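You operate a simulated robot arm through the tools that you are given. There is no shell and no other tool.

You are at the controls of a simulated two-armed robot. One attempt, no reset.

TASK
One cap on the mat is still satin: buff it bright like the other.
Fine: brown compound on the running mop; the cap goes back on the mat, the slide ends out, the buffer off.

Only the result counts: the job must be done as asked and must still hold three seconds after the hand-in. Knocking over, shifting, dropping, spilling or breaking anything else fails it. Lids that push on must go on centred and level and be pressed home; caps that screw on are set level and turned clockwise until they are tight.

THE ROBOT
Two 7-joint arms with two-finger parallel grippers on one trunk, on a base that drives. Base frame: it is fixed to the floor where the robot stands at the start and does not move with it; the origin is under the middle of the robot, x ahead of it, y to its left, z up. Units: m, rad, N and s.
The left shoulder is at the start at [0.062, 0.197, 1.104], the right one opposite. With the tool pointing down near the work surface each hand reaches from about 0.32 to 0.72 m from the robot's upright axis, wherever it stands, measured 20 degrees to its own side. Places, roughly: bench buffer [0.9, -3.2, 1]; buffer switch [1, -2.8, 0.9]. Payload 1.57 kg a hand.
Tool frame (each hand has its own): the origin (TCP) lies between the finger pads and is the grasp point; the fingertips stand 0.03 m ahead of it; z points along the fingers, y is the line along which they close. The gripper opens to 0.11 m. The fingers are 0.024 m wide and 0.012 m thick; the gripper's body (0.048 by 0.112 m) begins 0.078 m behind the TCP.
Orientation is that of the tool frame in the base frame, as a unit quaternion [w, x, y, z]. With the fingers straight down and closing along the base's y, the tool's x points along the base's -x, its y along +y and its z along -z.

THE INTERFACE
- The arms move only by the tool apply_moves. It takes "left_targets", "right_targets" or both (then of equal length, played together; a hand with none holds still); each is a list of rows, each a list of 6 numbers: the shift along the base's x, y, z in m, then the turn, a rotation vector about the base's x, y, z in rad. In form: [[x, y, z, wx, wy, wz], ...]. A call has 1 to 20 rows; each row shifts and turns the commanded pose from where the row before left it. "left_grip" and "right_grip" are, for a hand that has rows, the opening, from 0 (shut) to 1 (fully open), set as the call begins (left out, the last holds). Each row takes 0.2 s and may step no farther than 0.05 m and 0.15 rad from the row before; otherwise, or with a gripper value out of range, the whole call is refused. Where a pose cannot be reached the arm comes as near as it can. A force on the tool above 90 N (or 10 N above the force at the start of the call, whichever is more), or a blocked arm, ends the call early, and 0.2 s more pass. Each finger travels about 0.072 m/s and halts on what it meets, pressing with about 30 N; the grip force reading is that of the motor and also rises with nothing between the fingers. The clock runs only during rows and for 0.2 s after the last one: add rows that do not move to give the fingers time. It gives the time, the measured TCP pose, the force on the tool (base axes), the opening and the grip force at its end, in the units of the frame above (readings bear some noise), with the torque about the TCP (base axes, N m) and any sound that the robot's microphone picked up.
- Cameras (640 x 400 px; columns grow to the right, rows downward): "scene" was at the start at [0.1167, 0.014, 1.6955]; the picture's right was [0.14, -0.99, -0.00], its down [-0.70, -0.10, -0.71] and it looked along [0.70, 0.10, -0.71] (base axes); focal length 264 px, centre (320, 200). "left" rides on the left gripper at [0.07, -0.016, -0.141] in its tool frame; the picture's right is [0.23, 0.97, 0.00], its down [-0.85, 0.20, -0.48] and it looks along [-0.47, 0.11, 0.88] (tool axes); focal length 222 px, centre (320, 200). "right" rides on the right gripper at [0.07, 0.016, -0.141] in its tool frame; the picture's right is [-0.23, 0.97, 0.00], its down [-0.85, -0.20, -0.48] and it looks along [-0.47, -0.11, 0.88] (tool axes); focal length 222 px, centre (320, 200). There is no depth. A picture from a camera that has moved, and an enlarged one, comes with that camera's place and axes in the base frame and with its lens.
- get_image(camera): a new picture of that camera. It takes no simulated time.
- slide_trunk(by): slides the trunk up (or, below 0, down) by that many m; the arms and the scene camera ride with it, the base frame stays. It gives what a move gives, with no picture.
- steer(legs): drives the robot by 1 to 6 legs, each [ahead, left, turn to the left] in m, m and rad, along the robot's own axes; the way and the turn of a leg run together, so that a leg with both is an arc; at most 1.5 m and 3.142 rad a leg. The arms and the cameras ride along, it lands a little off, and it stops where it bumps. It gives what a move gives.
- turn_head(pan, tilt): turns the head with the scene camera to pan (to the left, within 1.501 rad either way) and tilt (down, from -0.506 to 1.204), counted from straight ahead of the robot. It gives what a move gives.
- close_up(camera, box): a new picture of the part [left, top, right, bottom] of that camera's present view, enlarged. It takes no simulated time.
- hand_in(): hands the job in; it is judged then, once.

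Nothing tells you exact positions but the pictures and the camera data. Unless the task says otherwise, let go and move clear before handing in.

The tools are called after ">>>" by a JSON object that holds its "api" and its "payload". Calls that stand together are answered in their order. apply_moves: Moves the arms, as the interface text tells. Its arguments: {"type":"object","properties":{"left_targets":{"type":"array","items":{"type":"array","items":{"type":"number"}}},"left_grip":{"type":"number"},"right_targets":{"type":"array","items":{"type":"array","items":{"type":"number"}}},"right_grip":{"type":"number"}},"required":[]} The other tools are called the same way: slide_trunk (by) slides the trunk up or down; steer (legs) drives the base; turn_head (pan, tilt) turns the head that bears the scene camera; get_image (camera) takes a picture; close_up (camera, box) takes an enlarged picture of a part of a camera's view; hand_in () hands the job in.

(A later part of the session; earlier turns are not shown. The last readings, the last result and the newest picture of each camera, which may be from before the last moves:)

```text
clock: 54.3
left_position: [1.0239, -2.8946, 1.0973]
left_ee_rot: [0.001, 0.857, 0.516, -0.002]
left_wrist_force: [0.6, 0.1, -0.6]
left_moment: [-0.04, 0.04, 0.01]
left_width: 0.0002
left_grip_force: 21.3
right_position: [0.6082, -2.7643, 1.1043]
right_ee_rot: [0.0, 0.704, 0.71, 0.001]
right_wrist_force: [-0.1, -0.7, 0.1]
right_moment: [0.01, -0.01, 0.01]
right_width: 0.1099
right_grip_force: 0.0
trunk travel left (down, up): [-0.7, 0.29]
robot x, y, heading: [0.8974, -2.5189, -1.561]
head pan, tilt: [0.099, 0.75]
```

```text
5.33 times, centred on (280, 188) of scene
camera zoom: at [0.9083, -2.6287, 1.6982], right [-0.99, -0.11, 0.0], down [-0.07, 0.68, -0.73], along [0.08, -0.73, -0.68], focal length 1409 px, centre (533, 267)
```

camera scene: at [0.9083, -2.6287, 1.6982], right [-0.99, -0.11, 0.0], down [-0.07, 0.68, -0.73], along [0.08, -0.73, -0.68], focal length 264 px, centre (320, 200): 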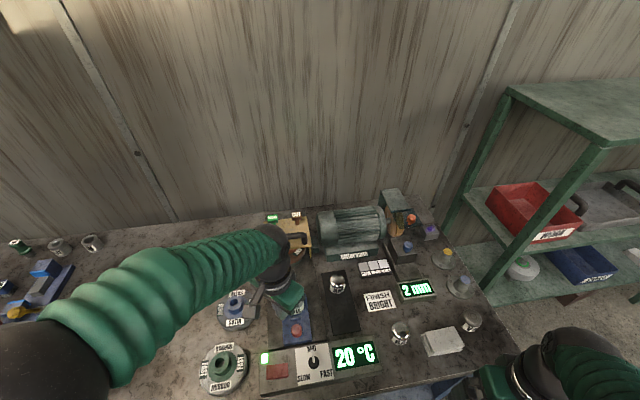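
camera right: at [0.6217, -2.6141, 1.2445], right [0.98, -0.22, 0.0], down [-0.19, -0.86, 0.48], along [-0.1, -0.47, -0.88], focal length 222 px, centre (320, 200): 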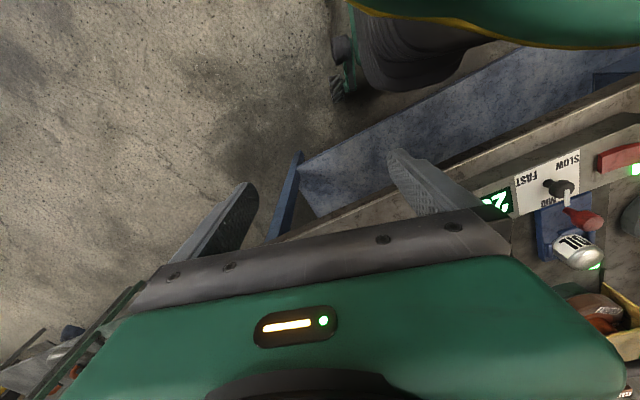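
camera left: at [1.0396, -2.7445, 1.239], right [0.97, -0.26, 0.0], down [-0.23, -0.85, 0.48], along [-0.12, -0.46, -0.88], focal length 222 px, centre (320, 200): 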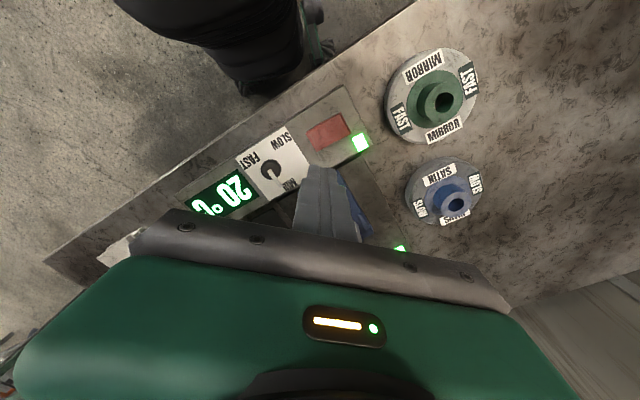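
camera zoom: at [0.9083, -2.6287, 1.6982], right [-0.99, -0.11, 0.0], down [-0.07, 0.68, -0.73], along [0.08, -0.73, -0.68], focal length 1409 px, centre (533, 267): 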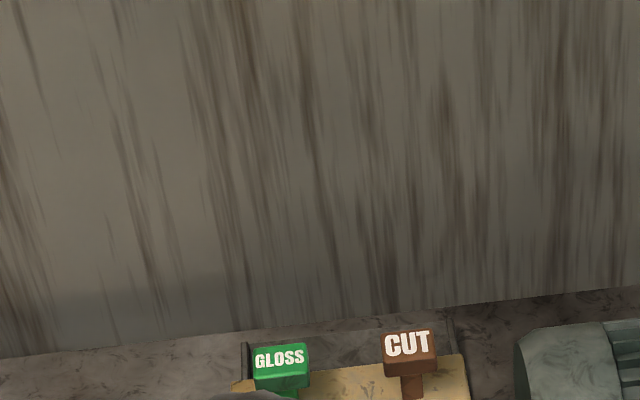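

CUT's top re-measures at about (1.052, -3.223, 1.066). I'll raise the closed left hand over the hood handle and above the CUT bar.

>>> {"api": "apply_moves", "payload": {"left_targets": [[0, 0, 0.03, 0, 0, 0], [0, 0, 0.03, 0, 0, 0], [0.004, -0.041, 0, 0, 0, 0], [0.004, -0.041, 0, 0, 0, 0], [0.004, -0.041, 0, 0, 0, 0], [0.004, -0.041, 0, 0, 0, 0], [0.004, -0.041, 0, 0, 0, 0], [0.003, -0.041, 0, 0, 0, 0], [0.003, -0.041, 0, 0, 0, 0], [0.002, -0.04, 0, 0, 0, 0], [0, 0, 0, 0, 0, 0]], "left_grip": 0.0}}

>>> {"api": "get_image", "payload": {"camera": "left"}}

>>> {"api": "get_image", "payload": {"camera": "scene"}}

>>> {"api": "close_up", "payload": {"camera": "scene", "box": [250, 170, 350, 245]}}

```text
clock: 56.7
left_position: [1.0575, -3.1725, 1.1494]
left_ee_rot: [0.0, 0.857, 0.515, -0.001]
left_wrist_force: [0.4, 0.2, -0.3]
left_moment: [0.0, 0.0, -0.03]
left_width: 0.0001
left_grip_force: 21.1
left hand out of reach, approached as far as the arm can: row 9, 10
right_position: [0.6088, -2.7646, 1.103]
right_ee_rot: [0.0, 0.704, 0.71, 0.002]
right_wrist_force: [0.6, 0.0, -0.4]
right_moment: [-0.01, 0.0, 0.02]
right_width: 0.11
right_grip_force: 0.0
trunk travel left (down, up): [-0.7, 0.29]
robot x, y, heading: [0.8965, -2.5201, -1.559]
head pan, tilt: [0.099, 0.75]
```

```text
taken
camera left: at [1.0757, -3.1029, 1.2901], right [0.97, -0.26, 0.0], down [-0.23, -0.85, 0.48], along [-0.12, -0.46, -0.88], focal length 222 px, centre (320, 200)
```

left: 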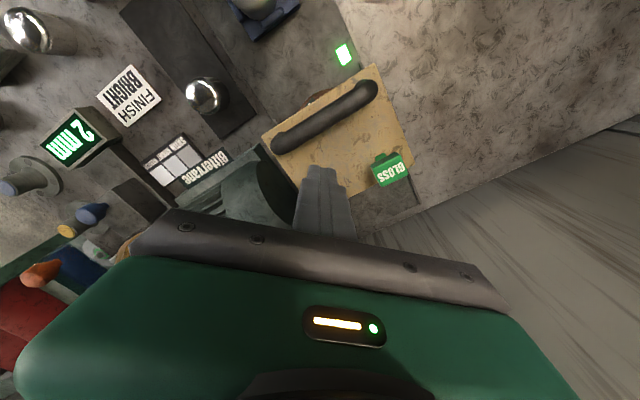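

```text
taken
camera scene: at [0.9082, -2.631, 1.6981], right [-0.99, -0.11, 0.0], down [-0.07, 0.68, -0.73], along [0.08, -0.73, -0.68], focal length 264 px, centre (320, 200)
```

scene: 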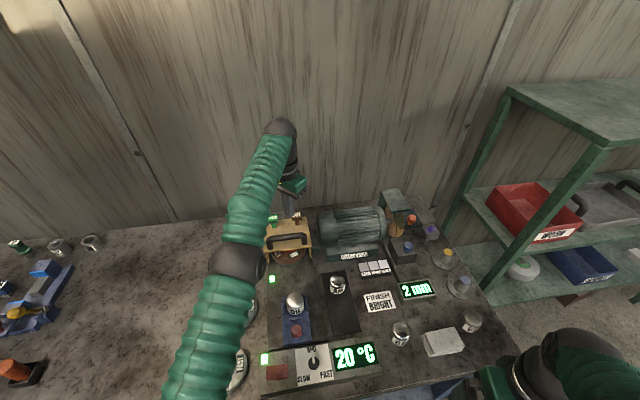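

```text
5.33 times, centred on (300, 208) of scene
camera zoom: at [0.9082, -2.631, 1.6981], right [-0.99, -0.11, 0.0], down [-0.07, 0.68, -0.73], along [0.08, -0.73, -0.68], focal length 1409 px, centre (427, 160)
```

zoom: 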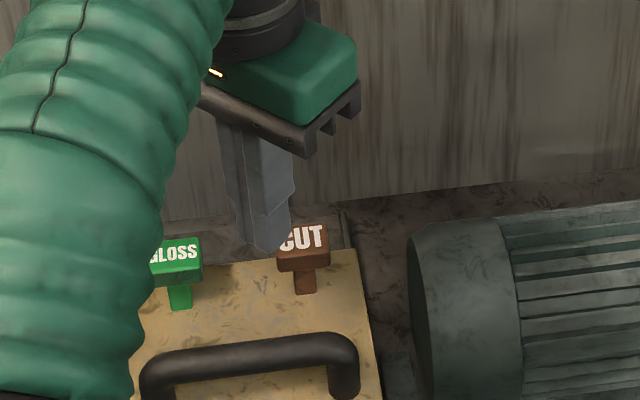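

The arm runs out of reach about 5 cm short. Raising the trunk brings the shoulder level with the wrist, which extends reach; I'll lift 0.2 m and then go forward and down.

>>> {"api": "slide_trunk", "payload": {"by": 0.2}}

>>> {"api": "apply_moves", "payload": {"left_targets": [[0, -0.02, -0.04, 0, 0, 0], [0, -0.015, -0.04, 0, 0, 0], [0, -0.015, -0.04, 0, 0, 0], [0, 0, -0.04, 0, 0, 0], [0, 0, 0, 0, 0, 0]]}}

>>> {"api": "get_image", "payload": {"camera": "left"}}

>>> {"api": "get_image", "payload": {"camera": "scene"}}

```text
clock: 58.9
left_position: [1.0569, -3.1737, 1.3487]
left_ee_rot: [-0.001, 0.857, 0.515, -0.001]
left_wrist_force: [0.4, -0.1, 0.6]
left_moment: [-0.01, 0.01, 0.02]
left_width: 0.0
left_grip_force: 20.9
right_position: [0.6082, -2.7656, 1.3031]
right_ee_rot: [0.0, 0.704, 0.71, 0.0]
right_wrist_force: [-0.4, 0.5, -0.5]
right_moment: [0.02, -0.02, 0.01]
right_width: 0.1102
right_grip_force: 0.0
trunk travel left (down, up): [-0.9, 0.09]
robot x, y, heading: [0.8963, -2.5197, -1.567]
head pan, tilt: [0.099, 0.75]
```

```text
clock: 60.1
left_position: [1.0592, -3.2004, 1.1879]
left_ee_rot: [0.0, 0.857, 0.515, 0.0]
left_wrist_force: [-0.1, 1.0, -0.5]
left_moment: [0.02, 0.01, -0.01]
left_width: 0.0
left_grip_force: 21.5
left hand out of reach, approached as far as the arm can: row 1, 2, 3
right_position: [0.6087, -2.7648, 1.3032]
right_ee_rot: [0.001, 0.704, 0.71, 0.001]
right_wrist_force: [-0.6, 0.1, 0.4]
right_moment: [0.0, 0.01, -0.01]
right_width: 0.1099
right_grip_force: 0.0
trunk travel left (down, up): [-0.9, 0.09]
robot x, y, heading: [0.899, -2.5178, -1.56]
head pan, tilt: [0.099, 0.75]
```

```text
taken
camera left: at [1.0774, -3.13, 1.3298], right [0.97, -0.26, 0.0], down [-0.22, -0.85, 0.48], along [-0.12, -0.46, -0.88], focal length 222 px, centre (320, 200)
```

left: 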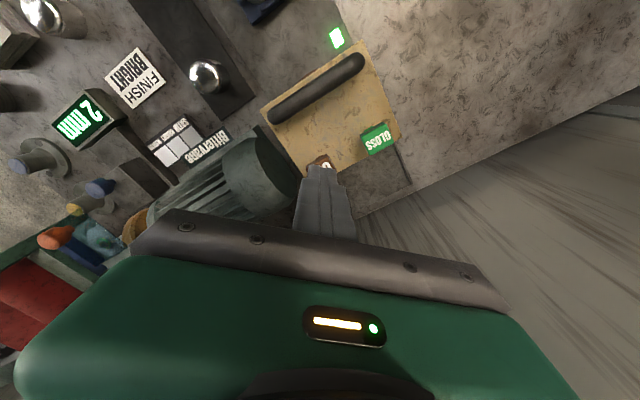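

```text
taken
camera scene: at [0.9082, -2.6331, 1.898], right [-0.99, -0.11, 0.0], down [-0.07, 0.68, -0.73], along [0.08, -0.73, -0.68], focal length 264 px, centre (320, 200)
```

scene: 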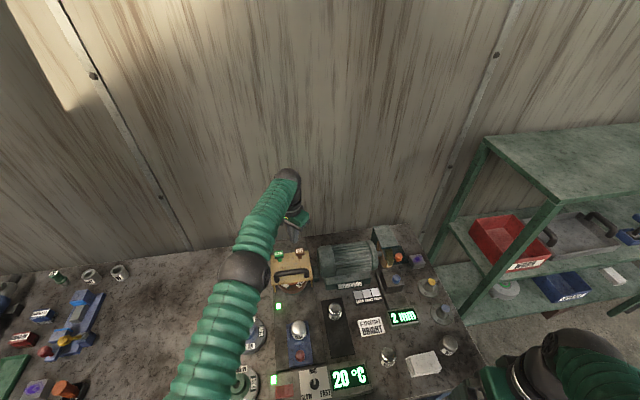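

>>> {"api": "apply_moves", "payload": {"left_targets": [[0, 0, -0.03, 0, 0, 0], [0, 0, -0.02, 0, 0, 0], [-0.004, -0.012, 0, 0, 0, 0], [-0.003, -0.011, 0, 0, 0, 0], [0, 0, 0, 0, 0, 0]]}}

>>> {"api": "get_image", "payload": {"camera": "left"}}

>>> {"api": "close_up", "payload": {"camera": "scene", "box": [255, 205, 335, 265]}}

```text
clock: 61.3
left_position: [1.0581, -3.201, 1.1351]
left_ee_rot: [0.0, 0.857, 0.515, -0.001]
left_wrist_force: [-0.1, 0.8, -0.4]
left_moment: [0.02, 0.0, -0.02]
left_width: 0.0
left_grip_force: 21.4
left hand out of reach, approached as far as the arm can: row 3, 4
right_position: [0.6075, -2.767, 1.3043]
right_ee_rot: [0.0, 0.704, 0.711, 0.001]
right_wrist_force: [0.7, -0.5, -0.4]
right_moment: [0.01, 0.0, -0.01]
right_width: 0.11
right_grip_force: 0.1
trunk travel left (down, up): [-0.9, 0.09]
robot x, y, heading: [0.8942, -2.5196, -1.559]
head pan, tilt: [0.099, 0.75]
```

```text
taken
camera left: at [1.0764, -3.1315, 1.2768], right [0.97, -0.26, 0.0], down [-0.22, -0.85, 0.48], along [-0.12, -0.46, -0.88], focal length 222 px, centre (320, 200)
```

left: 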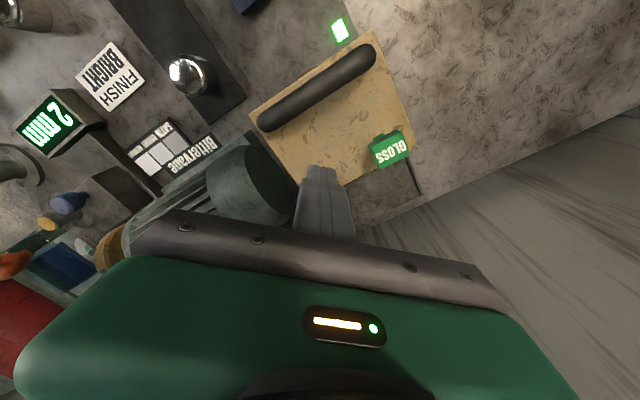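

```text
6.67 times, centred on (295, 235) of scene
camera zoom: at [0.9082, -2.6334, 1.8979], right [-0.99, -0.11, 0.0], down [-0.07, 0.68, -0.73], along [0.08, -0.73, -0.68], focal length 1761 px, centre (487, -33)
```

zoom: 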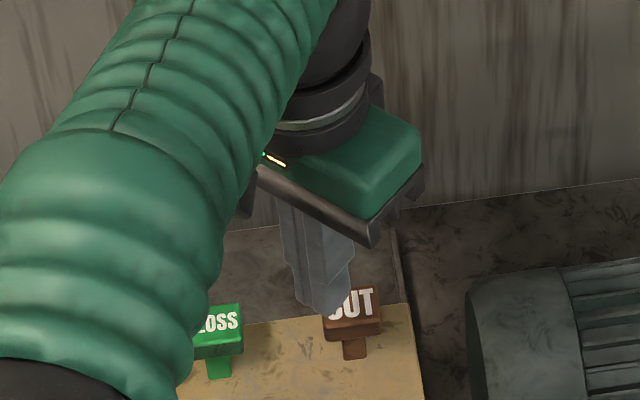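

The hand is still about 2.5 cm short in y. I'll tilt the tool forward by 0.3 rad so the wrist can stay back while the fingertips reach the CUT bar.

>>> {"api": "apply_moves", "payload": {"left_targets": [[0, 0, 0, -0.1, 0, 0], [0, 0, 0, -0.1, 0, 0], [-0.003, -0.009, 0, -0.1, 0, 0], [-0.002, -0.009, 0, 0, 0, 0], [0, 0, 0, 0, 0, 0]]}}

>>> {"api": "get_image", "payload": {"camera": "left"}}

>>> {"api": "close_up", "payload": {"camera": "scene", "box": [255, 205, 335, 265]}}

```text
clock: 62.5
left_position: [1.0529, -3.2172, 1.1361]
left_ee_rot: [0.129, 0.848, 0.509, -0.079]
left_wrist_force: [-0.3, 0.2, 0.4]
left_moment: [-0.03, 0.0, 0.03]
left_width: 0.0001
left_grip_force: 21.4
right_position: [0.6081, -2.7641, 1.303]
right_ee_rot: [0.0, 0.704, 0.71, 0.001]
right_wrist_force: [0.3, 1.3, 0.6]
right_moment: [0.02, -0.01, -0.02]
right_width: 0.1099
right_grip_force: 0.1
trunk travel left (down, up): [-0.9, 0.09]
robot x, y, heading: [0.8954, -2.521, -1.563]
head pan, tilt: [0.099, 0.75]
```

```text
taken
camera left: at [1.0714, -3.1096, 1.2506], right [0.97, -0.25, 0.08], down [-0.22, -0.67, 0.71], along [-0.12, -0.7, -0.7], focal length 222 px, centre (320, 200)
```

left: 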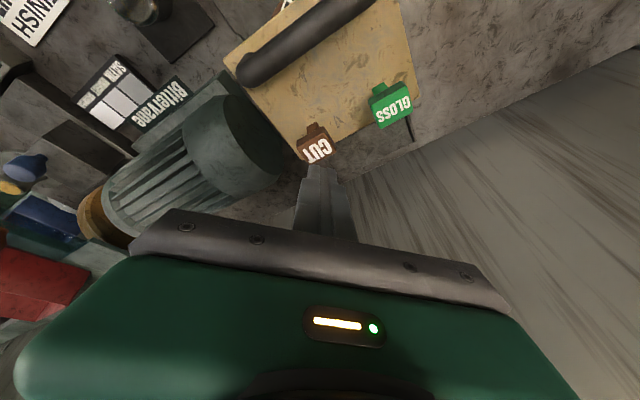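

```text
6.67 times, centred on (295, 235) of scene
camera zoom: at [0.908, -2.6325, 1.898], right [-0.99, -0.11, 0.0], down [-0.07, 0.68, -0.73], along [0.08, -0.73, -0.68], focal length 1761 px, centre (487, -33)
```

zoom: 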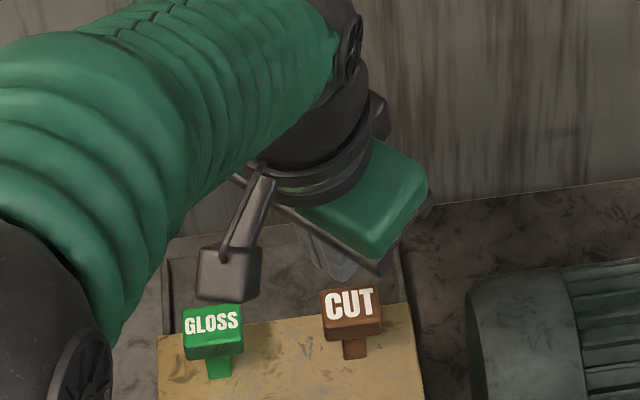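

The tips now sit right over the CUT bar. I'll lower to touch it in small steps.

>>> {"api": "apply_moves", "payload": {"left_targets": [[0, 0, -0.015, 0, 0, 0], [0, 0, -0.012, 0, 0, 0], [0, 0, -0.008, 0, 0, 0], [0, 0, 0, 0, 0, 0]]}}

>>> {"api": "get_image", "payload": {"camera": "left"}}

>>> {"api": "close_up", "payload": {"camera": "scene", "box": [255, 205, 335, 265]}}

```text
clock: 63.5
left_position: [1.0513, -3.2178, 1.0982]
left_ee_rot: [0.128, 0.847, 0.509, -0.078]
left_wrist_force: [0.9, 0.9, 0.2]
left_moment: [-0.03, -0.04, -0.02]
left_width: 0.0
left_grip_force: 22.1
right_position: [0.6095, -2.7653, 1.303]
right_ee_rot: [0.0, 0.704, 0.71, 0.001]
right_wrist_force: [0.6, 0.2, 0.0]
right_moment: [0.01, -0.01, 0.01]
right_width: 0.1098
right_grip_force: 0.0
trunk travel left (down, up): [-0.9, 0.09]
robot x, y, heading: [0.8964, -2.5175, -1.561]
head pan, tilt: [0.099, 0.75]
```

```text
taken
camera left: at [1.0699, -3.1096, 1.2147], right [0.97, -0.25, 0.07], down [-0.22, -0.67, 0.71], along [-0.12, -0.7, -0.7], focal length 222 px, centre (320, 200)
```

left: 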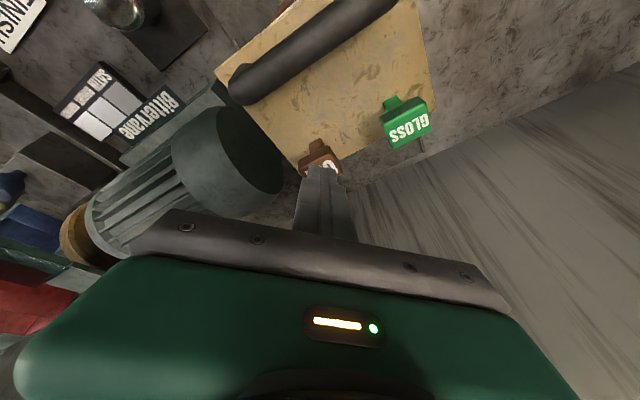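

```text
6.67 times, centred on (295, 235) of scene
camera zoom: at [0.9081, -2.6325, 1.898], right [-0.99, -0.11, 0.0], down [-0.07, 0.68, -0.73], along [0.08, -0.73, -0.68], focal length 1761 px, centre (487, -33)
```

zoom: 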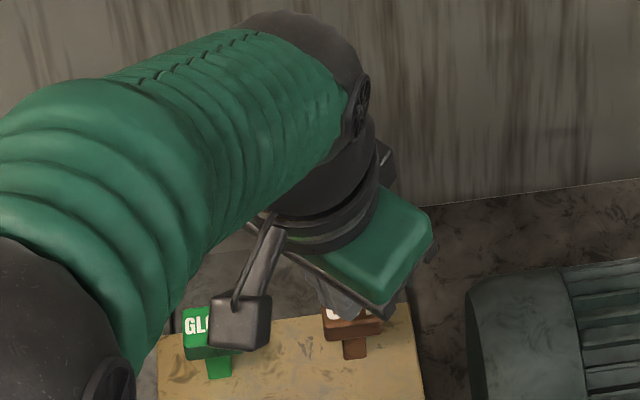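

>>> {"api": "apply_moves", "payload": {"left_targets": [[0, 0, -0.005, 0, 0, 0], [0, 0, -0.004, 0, 0, 0], [0, 0, 0, 0, 0, 0]]}}

>>> {"api": "close_up", "payload": {"camera": "scene", "box": [255, 215, 335, 275]}}

>>> {"api": "close_up", "payload": {"camera": "left", "box": [250, 90, 430, 220]}}

```text
clock: 64.3
left_position: [1.0514, -3.2173, 1.0918]
left_ee_rot: [0.128, 0.848, 0.509, -0.078]
left_wrist_force: [-0.7, -1.2, -0.5]
left_moment: [0.01, -0.02, -0.02]
left_width: 0.0
left_grip_force: 21.7
right_position: [0.6084, -2.7651, 1.3032]
right_ee_rot: [0.0, 0.704, 0.71, 0.001]
right_wrist_force: [-0.1, -0.5, 0.8]
right_moment: [-0.01, -0.02, -0.03]
right_width: 0.1102
right_grip_force: 0.0
trunk travel left (down, up): [-0.9, 0.09]
robot x, y, heading: [0.8996, -2.5188, -1.563]
head pan, tilt: [0.099, 0.75]
```

```text
6.67 times, centred on (295, 245) of scene
camera zoom: at [0.9081, -2.6329, 1.898], right [-0.99, -0.11, 0.0], down [-0.07, 0.68, -0.73], along [0.08, -0.73, -0.68], focal length 1761 px, centre (487, -100)
```

zoom: 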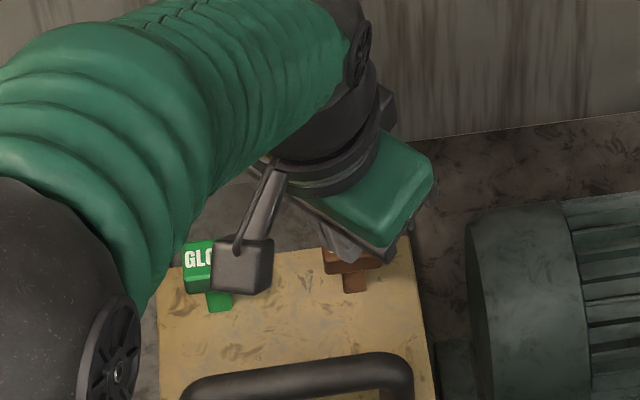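

```text
3.08 times, centred on (340, 155) of left
camera zoom: at [1.0696, -3.1094, 1.2069], right [0.97, -0.25, 0.07], down [-0.22, -0.67, 0.71], along [-0.12, -0.7, -0.7], focal length 684 px, centre (258, 338)
```

zoom: 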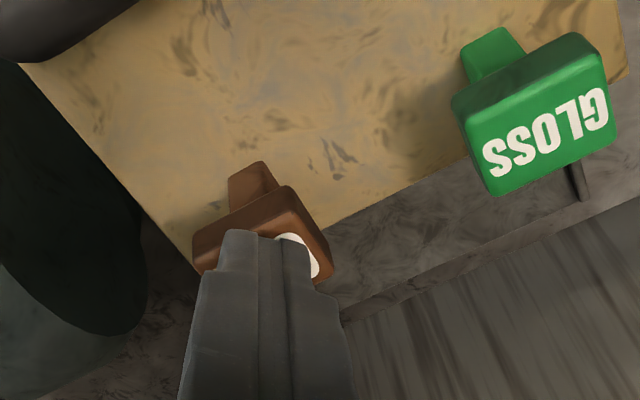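

>>> {"api": "apply_moves", "payload": {"left_targets": [[0, 0, -0.004, 0, 0, 0], [0, 0, -0.004, 0, 0, 0], [0, 0, 0, 0, 0, 0]]}}

>>> {"api": "close_up", "payload": {"camera": "left", "box": [250, 90, 430, 220]}}

>>> {"api": "close_up", "payload": {"camera": "scene", "box": [255, 215, 335, 275]}}

```text
clock: 65.1
left_position: [1.0509, -3.2176, 1.0849]
left_ee_rot: [0.128, 0.847, 0.51, -0.077]
left_wrist_force: [-1.2, 0.6, 2.5]
left_moment: [0.0, 0.01, 0.02]
left_width: 0.0002
left_grip_force: 21.3
right_position: [0.6075, -2.7649, 1.3029]
right_ee_rot: [0.0, 0.704, 0.711, 0.002]
right_wrist_force: [0.1, 0.3, 0.1]
right_moment: [-0.02, -0.01, 0.02]
right_width: 0.11
right_grip_force: 0.0
trunk travel left (down, up): [-0.9, 0.09]
robot x, y, heading: [0.8963, -2.5178, -1.561]
head pan, tilt: [0.099, 0.75]
```

```text
3.08 times, centred on (340, 155) of left
camera zoom: at [1.0695, -3.1089, 1.1993], right [0.97, -0.25, 0.08], down [-0.22, -0.67, 0.71], along [-0.12, -0.7, -0.7], focal length 684 px, centre (258, 338)
```

zoom: 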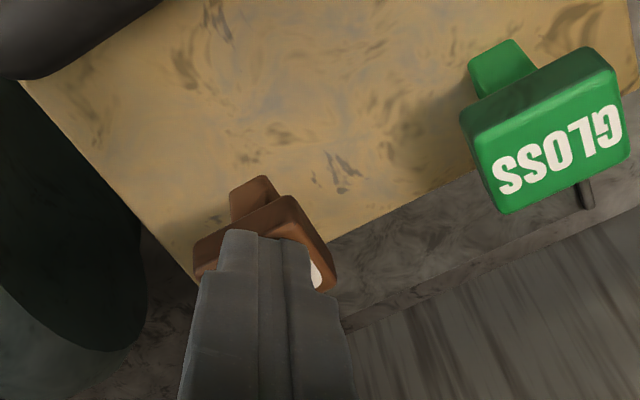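

```text
6.67 times, centred on (295, 245) of scene
camera zoom: at [0.9073, -2.6321, 1.8981], right [-0.99, -0.11, 0.0], down [-0.07, 0.68, -0.73], along [0.08, -0.73, -0.68], focal length 1761 px, centre (487, -100)
```

zoom: 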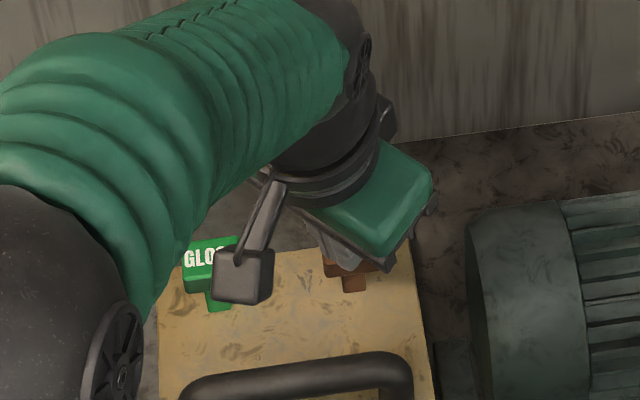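

>>> {"api": "apply_moves", "payload": {"left_targets": [[0, 0, -0.003, 0, 0, 0], [0, 0, -0.003, 0, 0, 0]]}}

>>> {"api": "close_up", "payload": {"camera": "left", "box": [250, 90, 430, 220]}}

```text
clock: 65.7
left_position: [1.0505, -3.2181, 1.0786]
left_ee_rot: [0.129, 0.848, 0.509, -0.077]
left_wrist_force: [-1.1, 1.1, 2.1]
left_moment: [0.02, 0.0, -0.02]
left_width: 0.0
left_grip_force: 21.3
right_position: [0.6072, -2.7649, 1.3036]
right_ee_rot: [0.001, 0.704, 0.711, 0.001]
right_wrist_force: [-1.0, -0.1, -0.2]
right_moment: [0.03, -0.01, 0.03]
right_width: 0.1101
right_grip_force: 0.1
trunk travel left (down, up): [-0.9, 0.09]
robot x, y, heading: [0.894, -2.5202, -1.56]
head pan, tilt: [0.099, 0.75]
```

```text
3.08 times, centred on (340, 155) of left
camera zoom: at [1.0705, -3.1096, 1.1928], right [0.97, -0.25, 0.08], down [-0.23, -0.67, 0.71], along [-0.12, -0.7, -0.7], focal length 684 px, centre (258, 338)
```

zoom: 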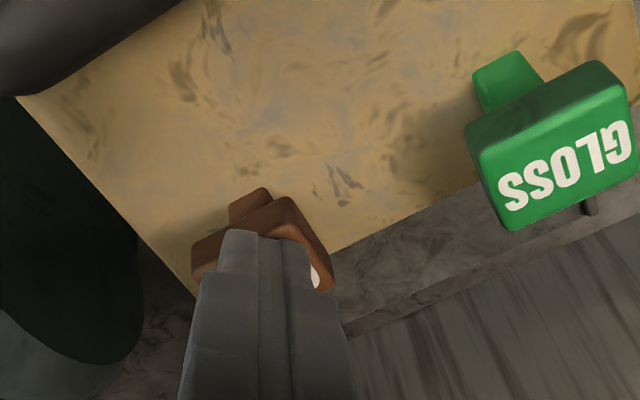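

The CUT bar is moving down with a light spring force. I'll continue pressing to bring the compound onto the mop.

>>> {"api": "apply_moves", "payload": {"left_targets": [[0, 0, -0.004, 0, 0, 0], [0, 0, -0.004, 0, 0, 0]]}}

>>> {"api": "close_up", "payload": {"camera": "left", "box": [250, 90, 430, 220]}}

>>> {"api": "close_up", "payload": {"camera": "scene", "box": [255, 225, 335, 285]}}

```text
clock: 66.3
left_position: [1.052, -3.2177, 1.0725]
left_ee_rot: [0.13, 0.847, 0.509, -0.079]
left_wrist_force: [-0.1, -1.8, 9.0]
left_moment: [-0.06, -0.03, -0.02]
left_width: 0.0
left_grip_force: 22.1
right_position: [0.6068, -2.7634, 1.3038]
right_ee_rot: [0.001, 0.704, 0.71, 0.0]
right_wrist_force: [-0.4, -0.2, 0.0]
right_moment: [-0.02, 0.01, 0.01]
right_width: 0.1099
right_grip_force: 0.1
trunk travel left (down, up): [-0.9, 0.09]
robot x, y, heading: [0.8967, -2.519, -1.557]
head pan, tilt: [0.099, 0.75]
heard: click
```

```text
3.08 times, centred on (340, 155) of left
camera zoom: at [1.0705, -3.1085, 1.1863], right [0.97, -0.25, 0.08], down [-0.23, -0.67, 0.71], along [-0.12, -0.71, -0.7], focal length 684 px, centre (258, 338)
```

zoom: 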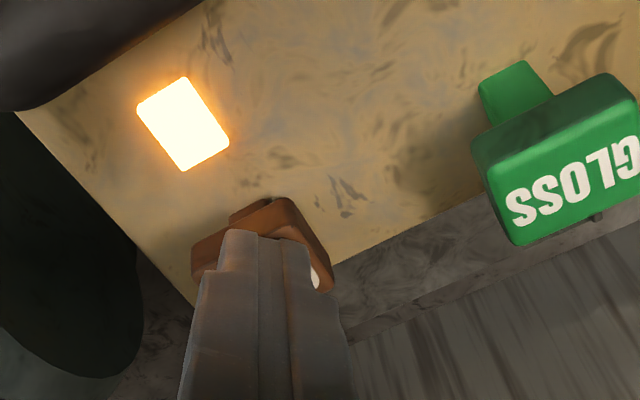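

```text
6.67 times, centred on (295, 255) of scene
camera zoom: at [0.9071, -2.6294, 1.8984], right [-0.99, -0.11, 0.0], down [-0.07, 0.68, -0.73], along [0.08, -0.73, -0.68], focal length 1761 px, centre (487, -167)
```

zoom: 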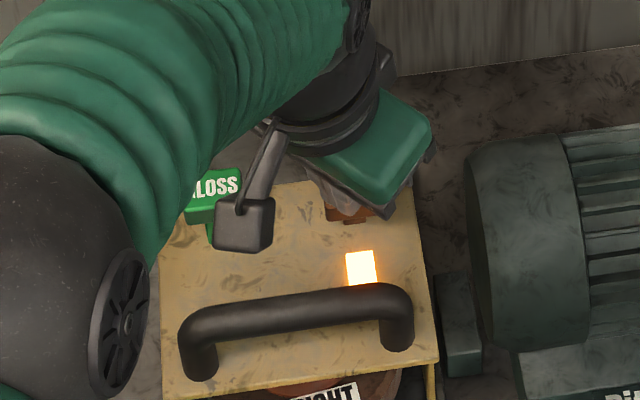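

A click, and an amber lamp lit on the hood: the CUT compound is on. I'll lift off and check that the lamp stays lit.

>>> {"api": "apply_moves", "payload": {"left_targets": [[0, 0, 0.01, 0, 0, 0], [0, 0, 0.03, 0, 0, 0], [0, 0, 0.04, 0, 0, 0]]}}

>>> {"api": "get_image", "payload": {"camera": "left"}}

>>> {"api": "get_image", "payload": {"camera": "scene"}}

```text
clock: 67.1
left_position: [1.0521, -3.2171, 1.1506]
left_ee_rot: [0.128, 0.847, 0.509, -0.078]
left_wrist_force: [0.3, -0.2, -0.2]
left_moment: [-0.06, -0.02, 0.0]
left_width: 0.0
left_grip_force: 21.3
right_position: [0.6086, -2.764, 1.3029]
right_ee_rot: [0.0, 0.704, 0.711, 0.0]
right_wrist_force: [-0.1, -0.1, -0.4]
right_moment: [0.01, 0.0, 0.03]
right_width: 0.1096
right_grip_force: 0.0
trunk travel left (down, up): [-0.9, 0.09]
robot x, y, heading: [0.8968, -2.5204, -1.561]
head pan, tilt: [0.099, 0.75]
```

```text
taken
camera left: at [1.0711, -3.1083, 1.2653], right [0.97, -0.25, 0.07], down [-0.22, -0.67, 0.71], along [-0.12, -0.7, -0.7], focal length 222 px, centre (320, 200)
```

left: 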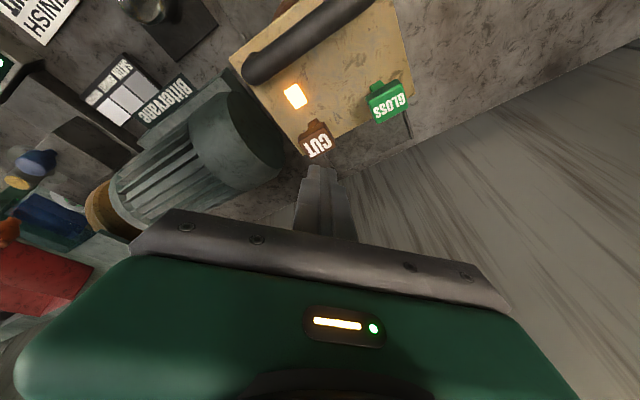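

```text
taken
camera scene: at [0.908, -2.63, 1.8981], right [-0.99, -0.11, 0.0], down [-0.07, 0.68, -0.73], along [0.08, -0.73, -0.68], focal length 264 px, centre (320, 200)
```

scene: 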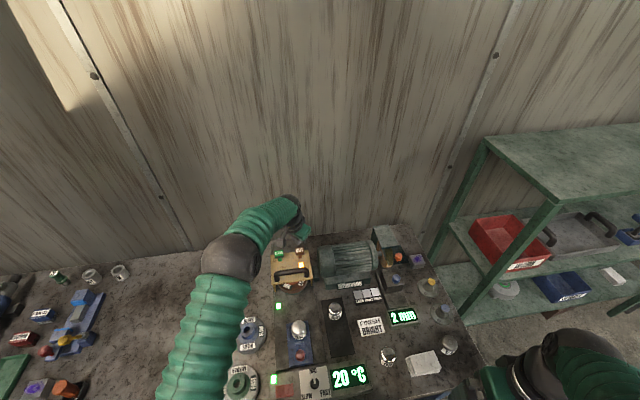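

The amber lamp stays lit. Next I bring the left hand back, level it, and back the base off a touch so the slide knob is at comfortable reach.

>>> {"api": "apply_moves", "payload": {"left_targets": [[0, 0.04, 0.02, 0, 0, 0], [0, 0.045, 0.0, 0.1, 0, 0], [0, 0.045, 0.0, 0.1, 0, 0], [0, 0.045, 0.0, 0.1, 0, 0], [-0.015, 0.045, 0, 0, 0, 0], [-0.015, 0.045, 0, 0, 0, 0], [-0.015, 0.04, -0.02, 0, 0, 0]], "left_grip": 0.6}}

>>> {"api": "steer", "payload": {"legs": [[-0.06, 0, 0]]}}

>>> {"api": "get_image", "payload": {"camera": "left"}}

>>> {"api": "get_image", "payload": {"camera": "scene"}}

```text
clock: 68.7
left_position: [1.0021, -2.9087, 1.1491]
left_ee_rot: [0.001, 0.857, 0.515, -0.001]
left_wrist_force: [0.2, 0.4, 0.1]
left_moment: [0.02, 0.01, 0.04]
left_width: 0.066
left_grip_force: 0.1
right_position: [0.607, -2.765, 1.3022]
right_ee_rot: [0.0, 0.704, 0.711, 0.001]
right_wrist_force: [0.3, 0.0, 0.4]
right_moment: [0.0, -0.01, -0.01]
right_width: 0.1099
right_grip_force: 0.1
trunk travel left (down, up): [-0.9, 0.09]
robot x, y, heading: [0.8959, -2.5176, -1.556]
head pan, tilt: [0.099, 0.75]
```

```text
clock: 69.7
left_position: [1.0031, -2.8623, 1.1446]
left_ee_rot: [-0.005, 0.856, 0.516, 0.003]
left_wrist_force: [0.0, -2.2, 0.1]
left_moment: [0.11, -0.01, 0.01]
left_width: 0.0662
left_grip_force: 0.0
right_position: [0.6079, -2.7207, 1.2997]
right_ee_rot: [-0.004, 0.703, 0.711, 0.005]
right_wrist_force: [-0.4, -1.3, -0.9]
right_moment: [0.15, 0.01, 0.0]
right_width: 0.11
right_grip_force: 0.1
trunk travel left (down, up): [-0.9, 0.09]
robot x, y, heading: [0.8992, -2.461, -1.56]
head pan, tilt: [0.099, 0.75]
```

```text
taken
camera left: at [1.021, -2.7947, 1.2866], right [0.97, -0.25, 0.0], down [-0.22, -0.85, 0.47], along [-0.12, -0.45, -0.88], focal length 222 px, centre (320, 200)
```

left: 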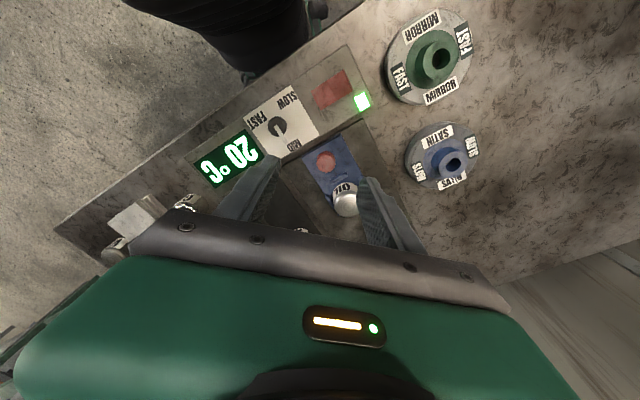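

```text
taken
camera scene: at [0.9061, -2.5927, 1.8965], right [-0.99, -0.11, 0.0], down [-0.08, 0.69, -0.72], along [0.08, -0.72, -0.69], focal length 264 px, centre (320, 200)
```

scene: 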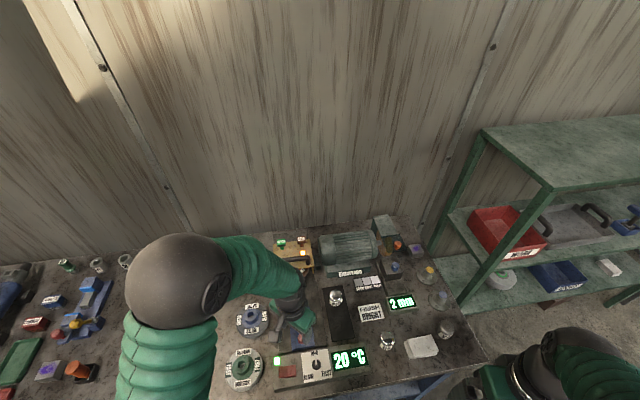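

The knob head is at about (1.001, -2.907), top near z≈0.955. I'll turn the hand so the fingers straddle the knob across the slide, and move above it.

>>> {"api": "apply_moves", "payload": {"left_targets": [[0, -0.008, -0.015, 0, 0, 0.126], [0, -0.008, -0.015, 0, 0, 0.126], [0, -0.008, -0.015, 0, 0, 0.126], [0, -0.008, -0.015, 0, 0, 0.126], [-0.001, -0.005, -0.02, 0, 0, 0.126], [0, -0.004, -0.02, 0, 0, 0.126], [0, 0, 0, 0, 0, 0]], "left_grip": 0.55}}

>>> {"api": "get_image", "payload": {"camera": "left"}}

>>> {"api": "close_up", "payload": {"camera": "scene", "box": [240, 230, 360, 390]}}

```text
clock: 71.3
left_position: [0.9991, -2.8916, 1.0467]
left_ee_rot: [0.0, 0.605, 0.796, -0.001]
left_wrist_force: [-0.1, 0.4, -0.4]
left_moment: [0.0, 0.0, -0.01]
left_width: 0.0604
left_grip_force: 0.0
right_position: [0.6063, -2.7077, 1.3033]
right_ee_rot: [-0.001, 0.703, 0.711, 0.002]
right_wrist_force: [0.3, -0.5, 0.3]
right_moment: [0.02, 0.03, -0.05]
right_width: 0.1102
right_grip_force: 0.1
trunk travel left (down, up): [-0.9, 0.09]
robot x, y, heading: [0.8929, -2.4632, -1.561]
head pan, tilt: [0.099, 0.75]
```

```text
taken
camera left: at [0.9652, -2.8288, 1.1885], right [0.88, 0.48, 0.0], down [0.42, -0.77, 0.48], along [0.23, -0.42, -0.88], focal length 222 px, centre (320, 200)
```

left: 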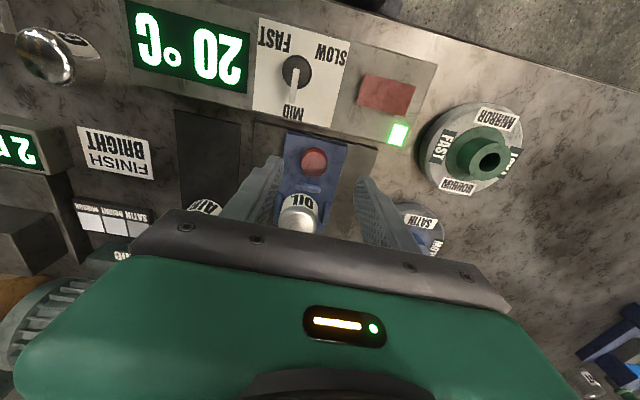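

```text
2.50 times, centred on (300, 310) of scene
camera zoom: at [0.9063, -2.5739, 1.8979], right [-0.99, -0.11, 0.0], down [-0.08, 0.68, -0.73], along [0.08, -0.73, -0.68], focal length 660 px, centre (370, -75)
```

zoom: 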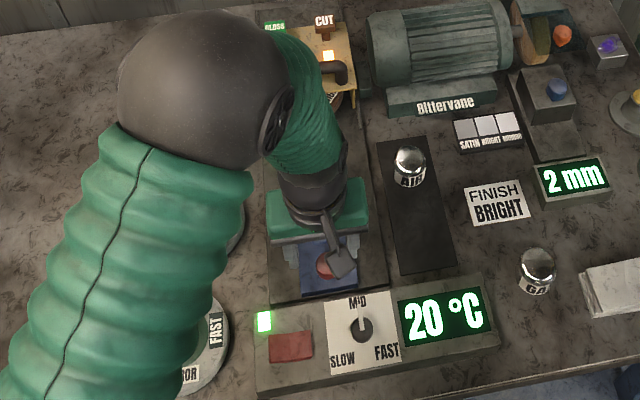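

>>> {"api": "apply_moves", "payload": {"left_targets": [[0, -0.013, -0.02, 0, 0, 0], [0, 0, -0.03, 0, 0, 0], [0, 0, 0, 0, 0, 0]]}}

>>> {"api": "get_image", "payload": {"camera": "left"}}

>>> {"api": "close_up", "payload": {"camera": "left", "box": [240, 90, 400, 220]}}

```text
clock: 72.1
left_position: [1.0012, -2.9042, 0.9966]
left_ee_rot: [0.001, 0.606, 0.795, -0.001]
left_wrist_force: [0.2, 0.0, -0.3]
left_moment: [-0.04, 0.0, 0.02]
left_width: 0.0606
left_grip_force: 0.1
right_position: [0.6067, -2.705, 1.303]
right_ee_rot: [0.0, 0.703, 0.711, 0.001]
right_wrist_force: [-0.3, -0.5, 0.5]
right_moment: [-0.02, 0.01, -0.02]
right_width: 0.1101
right_grip_force: 0.0
trunk travel left (down, up): [-0.9, 0.09]
robot x, y, heading: [0.8946, -2.4583, -1.56]
head pan, tilt: [0.099, 0.75]
```

```text
taken
camera left: at [0.9669, -2.8403, 1.1381], right [0.88, 0.48, 0.0], down [0.42, -0.77, 0.48], along [0.23, -0.42, -0.88], focal length 222 px, centre (320, 200)
```

left: 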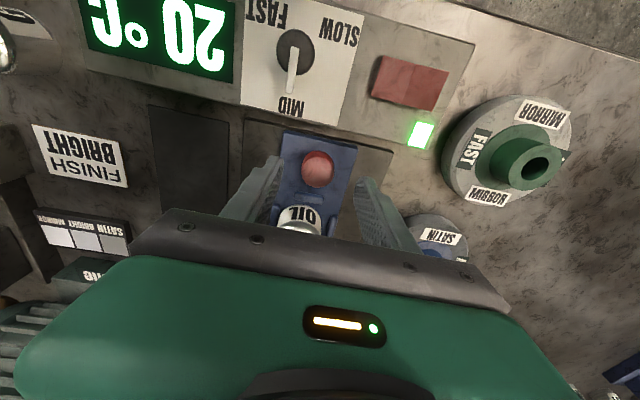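

```text
3.08 times, centred on (320, 155) of left
camera zoom: at [0.9669, -2.8403, 1.1381], right [0.88, 0.48, 0.0], down [0.42, -0.77, 0.48], along [0.23, -0.42, -0.88], focal length 684 px, centre (320, 338)
```

zoom: 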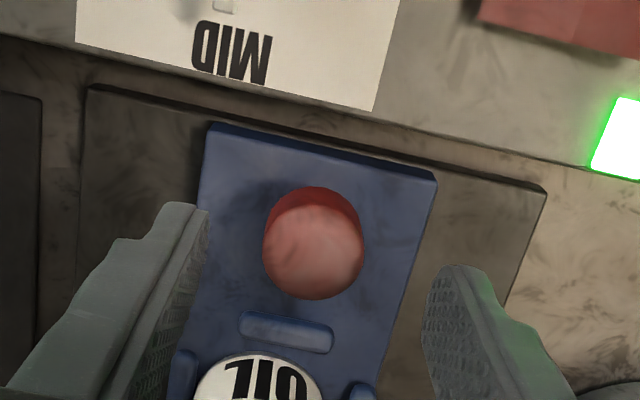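

Well centred over the knob. Lowering and gripping it.

>>> {"api": "apply_moves", "payload": {"left_targets": [[-0.001, -0.001, -0.02, 0, 0, 0], [0, 0, -0.015, 0, 0, 0], [0, 0, -0.01, 0, 0, 0], [0, 0, 0, 0, 0, 0]]}}

>>> {"api": "apply_moves", "payload": {"left_targets": [[0, 0, 0, 0, 0, 0], [0, 0, 0, 0, 0, 0], [0, 0, 0, 0, 0, 0]], "left_grip": 0.15}}

>>> {"api": "get_image", "payload": {"camera": "left"}}

>>> {"api": "close_up", "payload": {"camera": "scene", "box": [240, 230, 360, 390]}}

```text
clock: 73.1
left_position: [1.001, -2.9062, 0.9551]
left_ee_rot: [0.001, 0.606, 0.796, -0.001]
left_wrist_force: [0.8, -0.9, -0.1]
left_moment: [-0.01, -0.01, 0.02]
left_width: 0.0604
left_grip_force: 0.0
right_position: [0.6081, -2.7056, 1.3032]
right_ee_rot: [0.0, 0.703, 0.711, 0.001]
right_wrist_force: [0.6, 0.3, -0.4]
right_moment: [0.0, 0.01, -0.01]
right_width: 0.1103
right_grip_force: 0.0
trunk travel left (down, up): [-0.9, 0.09]
robot x, y, heading: [0.8956, -2.4609, -1.558]
head pan, tilt: [0.099, 0.75]
```

```text
clock: 73.9
left_position: [0.9999, -2.9069, 0.954]
left_ee_rot: [0.001, 0.606, 0.795, 0.0]
left_wrist_force: [-5.5, -1.7, -3.9]
left_moment: [-0.28, 0.0, -0.01]
left_width: 0.0294
left_grip_force: 39.1
right_position: [0.6056, -2.707, 1.3029]
right_ee_rot: [0.001, 0.703, 0.711, 0.002]
right_wrist_force: [0.1, 0.6, -0.2]
right_moment: [0.01, -0.01, 0.02]
right_width: 0.1099
right_grip_force: 0.0
trunk travel left (down, up): [-0.9, 0.09]
robot x, y, heading: [0.8968, -2.4571, -1.556]
head pan, tilt: [0.099, 0.75]
```

```text
taken
camera left: at [0.9658, -2.8427, 1.0961], right [0.88, 0.48, 0.0], down [0.42, -0.77, 0.48], along [0.23, -0.42, -0.88], focal length 222 px, centre (320, 200)
```

left: 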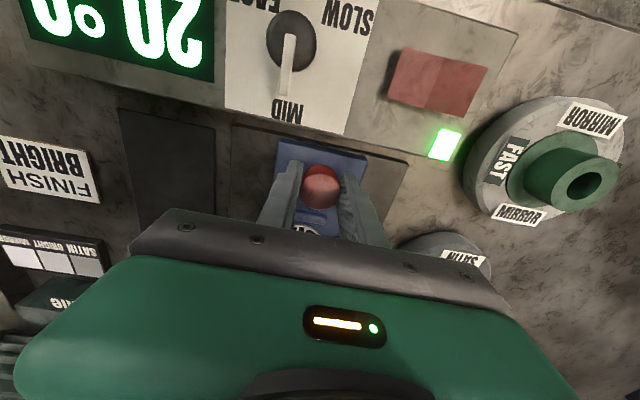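

```text
2.50 times, centred on (300, 310) of scene
camera zoom: at [0.9043, -2.5737, 1.8979], right [-0.99, -0.11, 0.0], down [-0.07, 0.68, -0.73], along [0.08, -0.73, -0.68], focal length 660 px, centre (370, -75)
```

zoom: 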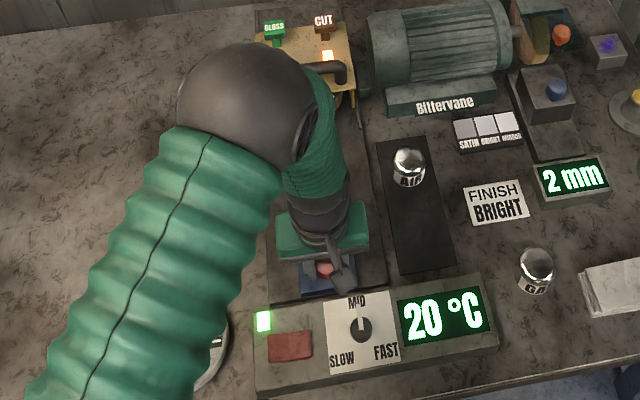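

Knob held. I'll push the slide in along its rails (direction ≈ (0.268, -0.963)) in small steps, watching force and temperature.

>>> {"api": "apply_moves", "payload": {"left_targets": [[0.0027, -0.0096, 0, 0, 0, 0], [0.0054, -0.0193, 0, 0, 0, 0], [0.0027, -0.0096, 0, 0, 0, 0]]}}

>>> {"api": "close_up", "payload": {"camera": "scene", "box": [240, 230, 360, 390]}}

```text
clock: 74.7
left_position: [1.0103, -2.9424, 0.9544]
left_ee_rot: [0.002, 0.606, 0.795, 0.0]
left_wrist_force: [-8.4, -3.0, 2.2]
left_moment: [0.82, 0.46, -0.09]
left_width: 0.0292
left_grip_force: 39.2
right_position: [0.605, -2.7059, 1.3031]
right_ee_rot: [0.0, 0.703, 0.711, 0.002]
right_wrist_force: [0.7, -0.5, 0.5]
right_moment: [0.02, -0.01, 0.04]
right_width: 0.1099
right_grip_force: 0.1
trunk travel left (down, up): [-0.9, 0.09]
robot x, y, heading: [0.8917, -2.4628, -1.559]
head pan, tilt: [0.099, 0.75]
```

```text
2.50 times, centred on (300, 310) of scene
camera zoom: at [0.903, -2.5727, 1.8981], right [-0.99, -0.11, 0.0], down [-0.07, 0.68, -0.73], along [0.08, -0.73, -0.68], focal length 660 px, centre (370, -75)
```

zoom: 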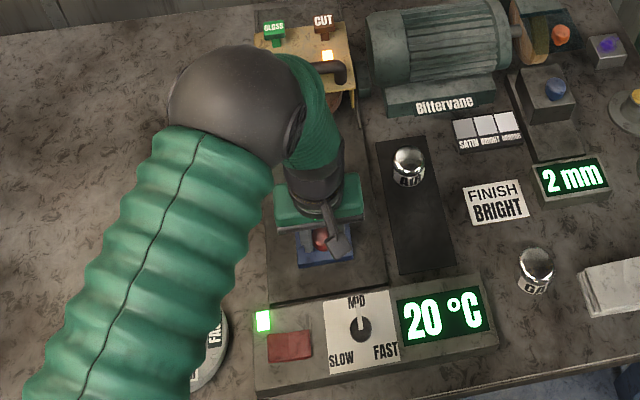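

>>> {"api": "apply_moves", "payload": {"left_targets": [[0.0048, -0.0145, 0, 0, 0, 0], [0.0035, -0.0145, 0, 0, 0, 0]]}}

>>> {"api": "close_up", "payload": {"camera": "scene", "box": [240, 230, 360, 390]}}

>>> {"api": "get_image", "payload": {"camera": "left"}}

```text
clock: 75.3
left_position: [1.0195, -2.9725, 0.955]
left_ee_rot: [0.001, 0.605, 0.796, -0.002]
left_wrist_force: [-4.5, -1.9, 13.0]
left_moment: [0.87, 0.33, -0.08]
left_width: 0.0293
left_grip_force: 39.1
right_position: [0.6065, -2.7054, 1.3033]
right_ee_rot: [0.0, 0.703, 0.711, 0.002]
right_wrist_force: [-0.4, -0.2, -1.2]
right_moment: [-0.01, 0.01, 0.0]
right_width: 0.1098
right_grip_force: 0.1
trunk travel left (down, up): [-0.9, 0.09]
robot x, y, heading: [0.8942, -2.462, -1.56]
head pan, tilt: [0.099, 0.75]
```

```text
2.50 times, centred on (300, 310) of scene
camera zoom: at [0.9043, -2.5708, 1.8984], right [-0.99, -0.11, 0.0], down [-0.07, 0.68, -0.73], along [0.08, -0.73, -0.68], focal length 660 px, centre (370, -75)
```

zoom: 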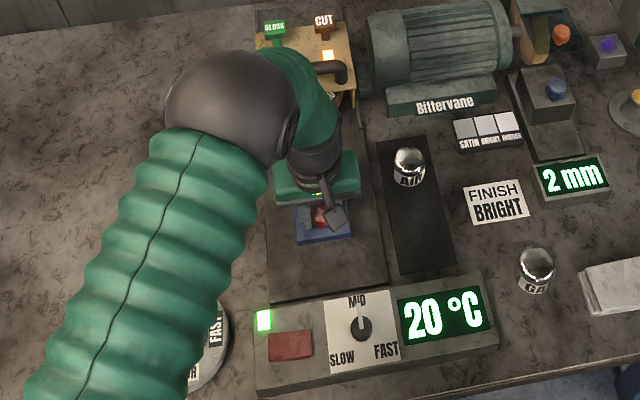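

```text
taken
camera left: at [0.9845, -2.9087, 1.096], right [0.88, 0.48, 0.0], down [0.42, -0.77, 0.48], along [0.23, -0.42, -0.88], focal length 222 px, centre (320, 200)
```

left: 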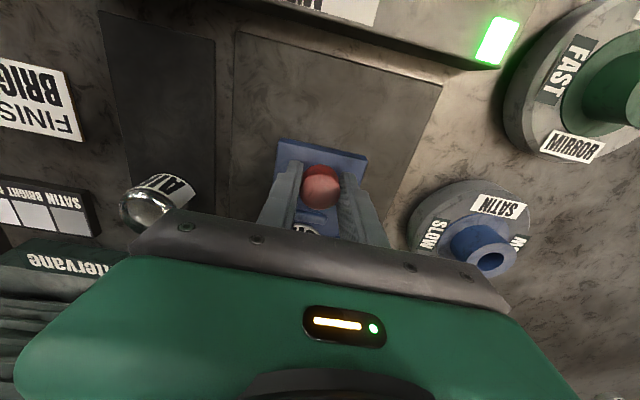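

>>> {"api": "apply_moves", "payload": {"left_targets": [[0.0027, -0.0096, 0.001, 0, 0, 0], [0.002, -0.0072, 0, 0, 0, 0]]}}

>>> {"api": "close_up", "payload": {"camera": "scene", "box": [240, 230, 360, 390]}}

>>> {"api": "close_up", "payload": {"camera": "right", "box": [400, 100, 640, 300]}}

```text
clock: 75.9
left_position: [1.0246, -2.9907, 0.9549]
left_ee_rot: [0.001, 0.606, 0.796, 0.0]
left_wrist_force: [-5.8, -2.7, 2.1]
left_moment: [-0.38, 0.04, 0.08]
left_width: 0.0294
left_grip_force: 38.7
right_position: [0.6057, -2.7076, 1.3027]
right_ee_rot: [0.0, 0.704, 0.711, 0.001]
right_wrist_force: [0.0, 0.4, -0.1]
right_moment: [0.0, -0.01, 0.02]
right_width: 0.11
right_grip_force: 0.1
trunk travel left (down, up): [-0.9, 0.09]
robot x, y, heading: [0.8956, -2.4603, -1.559]
head pan, tilt: [0.099, 0.75]
```

```text
2.50 times, centred on (300, 310) of scene
camera zoom: at [0.9045, -2.573, 1.8979], right [-0.99, -0.11, 0.0], down [-0.07, 0.68, -0.73], along [0.08, -0.73, -0.68], focal length 660 px, centre (370, -75)
```

zoom: 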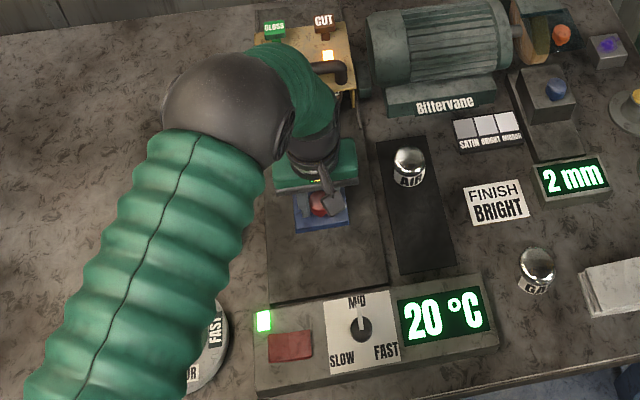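

```text
2.00 times, centred on (520, 200) of right
camera zoom: at [0.6215, -2.6368, 1.4443], right [0.98, -0.22, 0.0], down [-0.19, -0.86, 0.48], along [-0.1, -0.47, -0.88], focal length 444 px, centre (-80, 200)
```

zoom: 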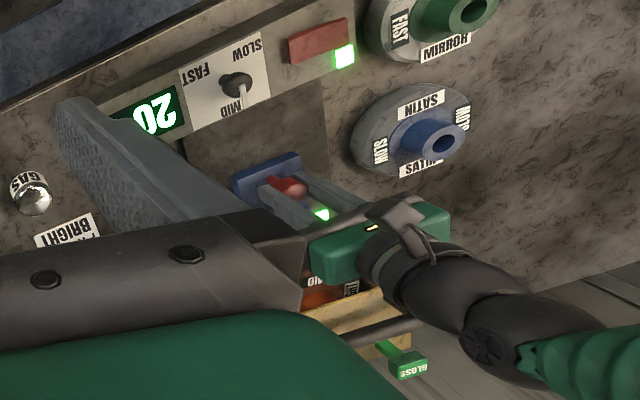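

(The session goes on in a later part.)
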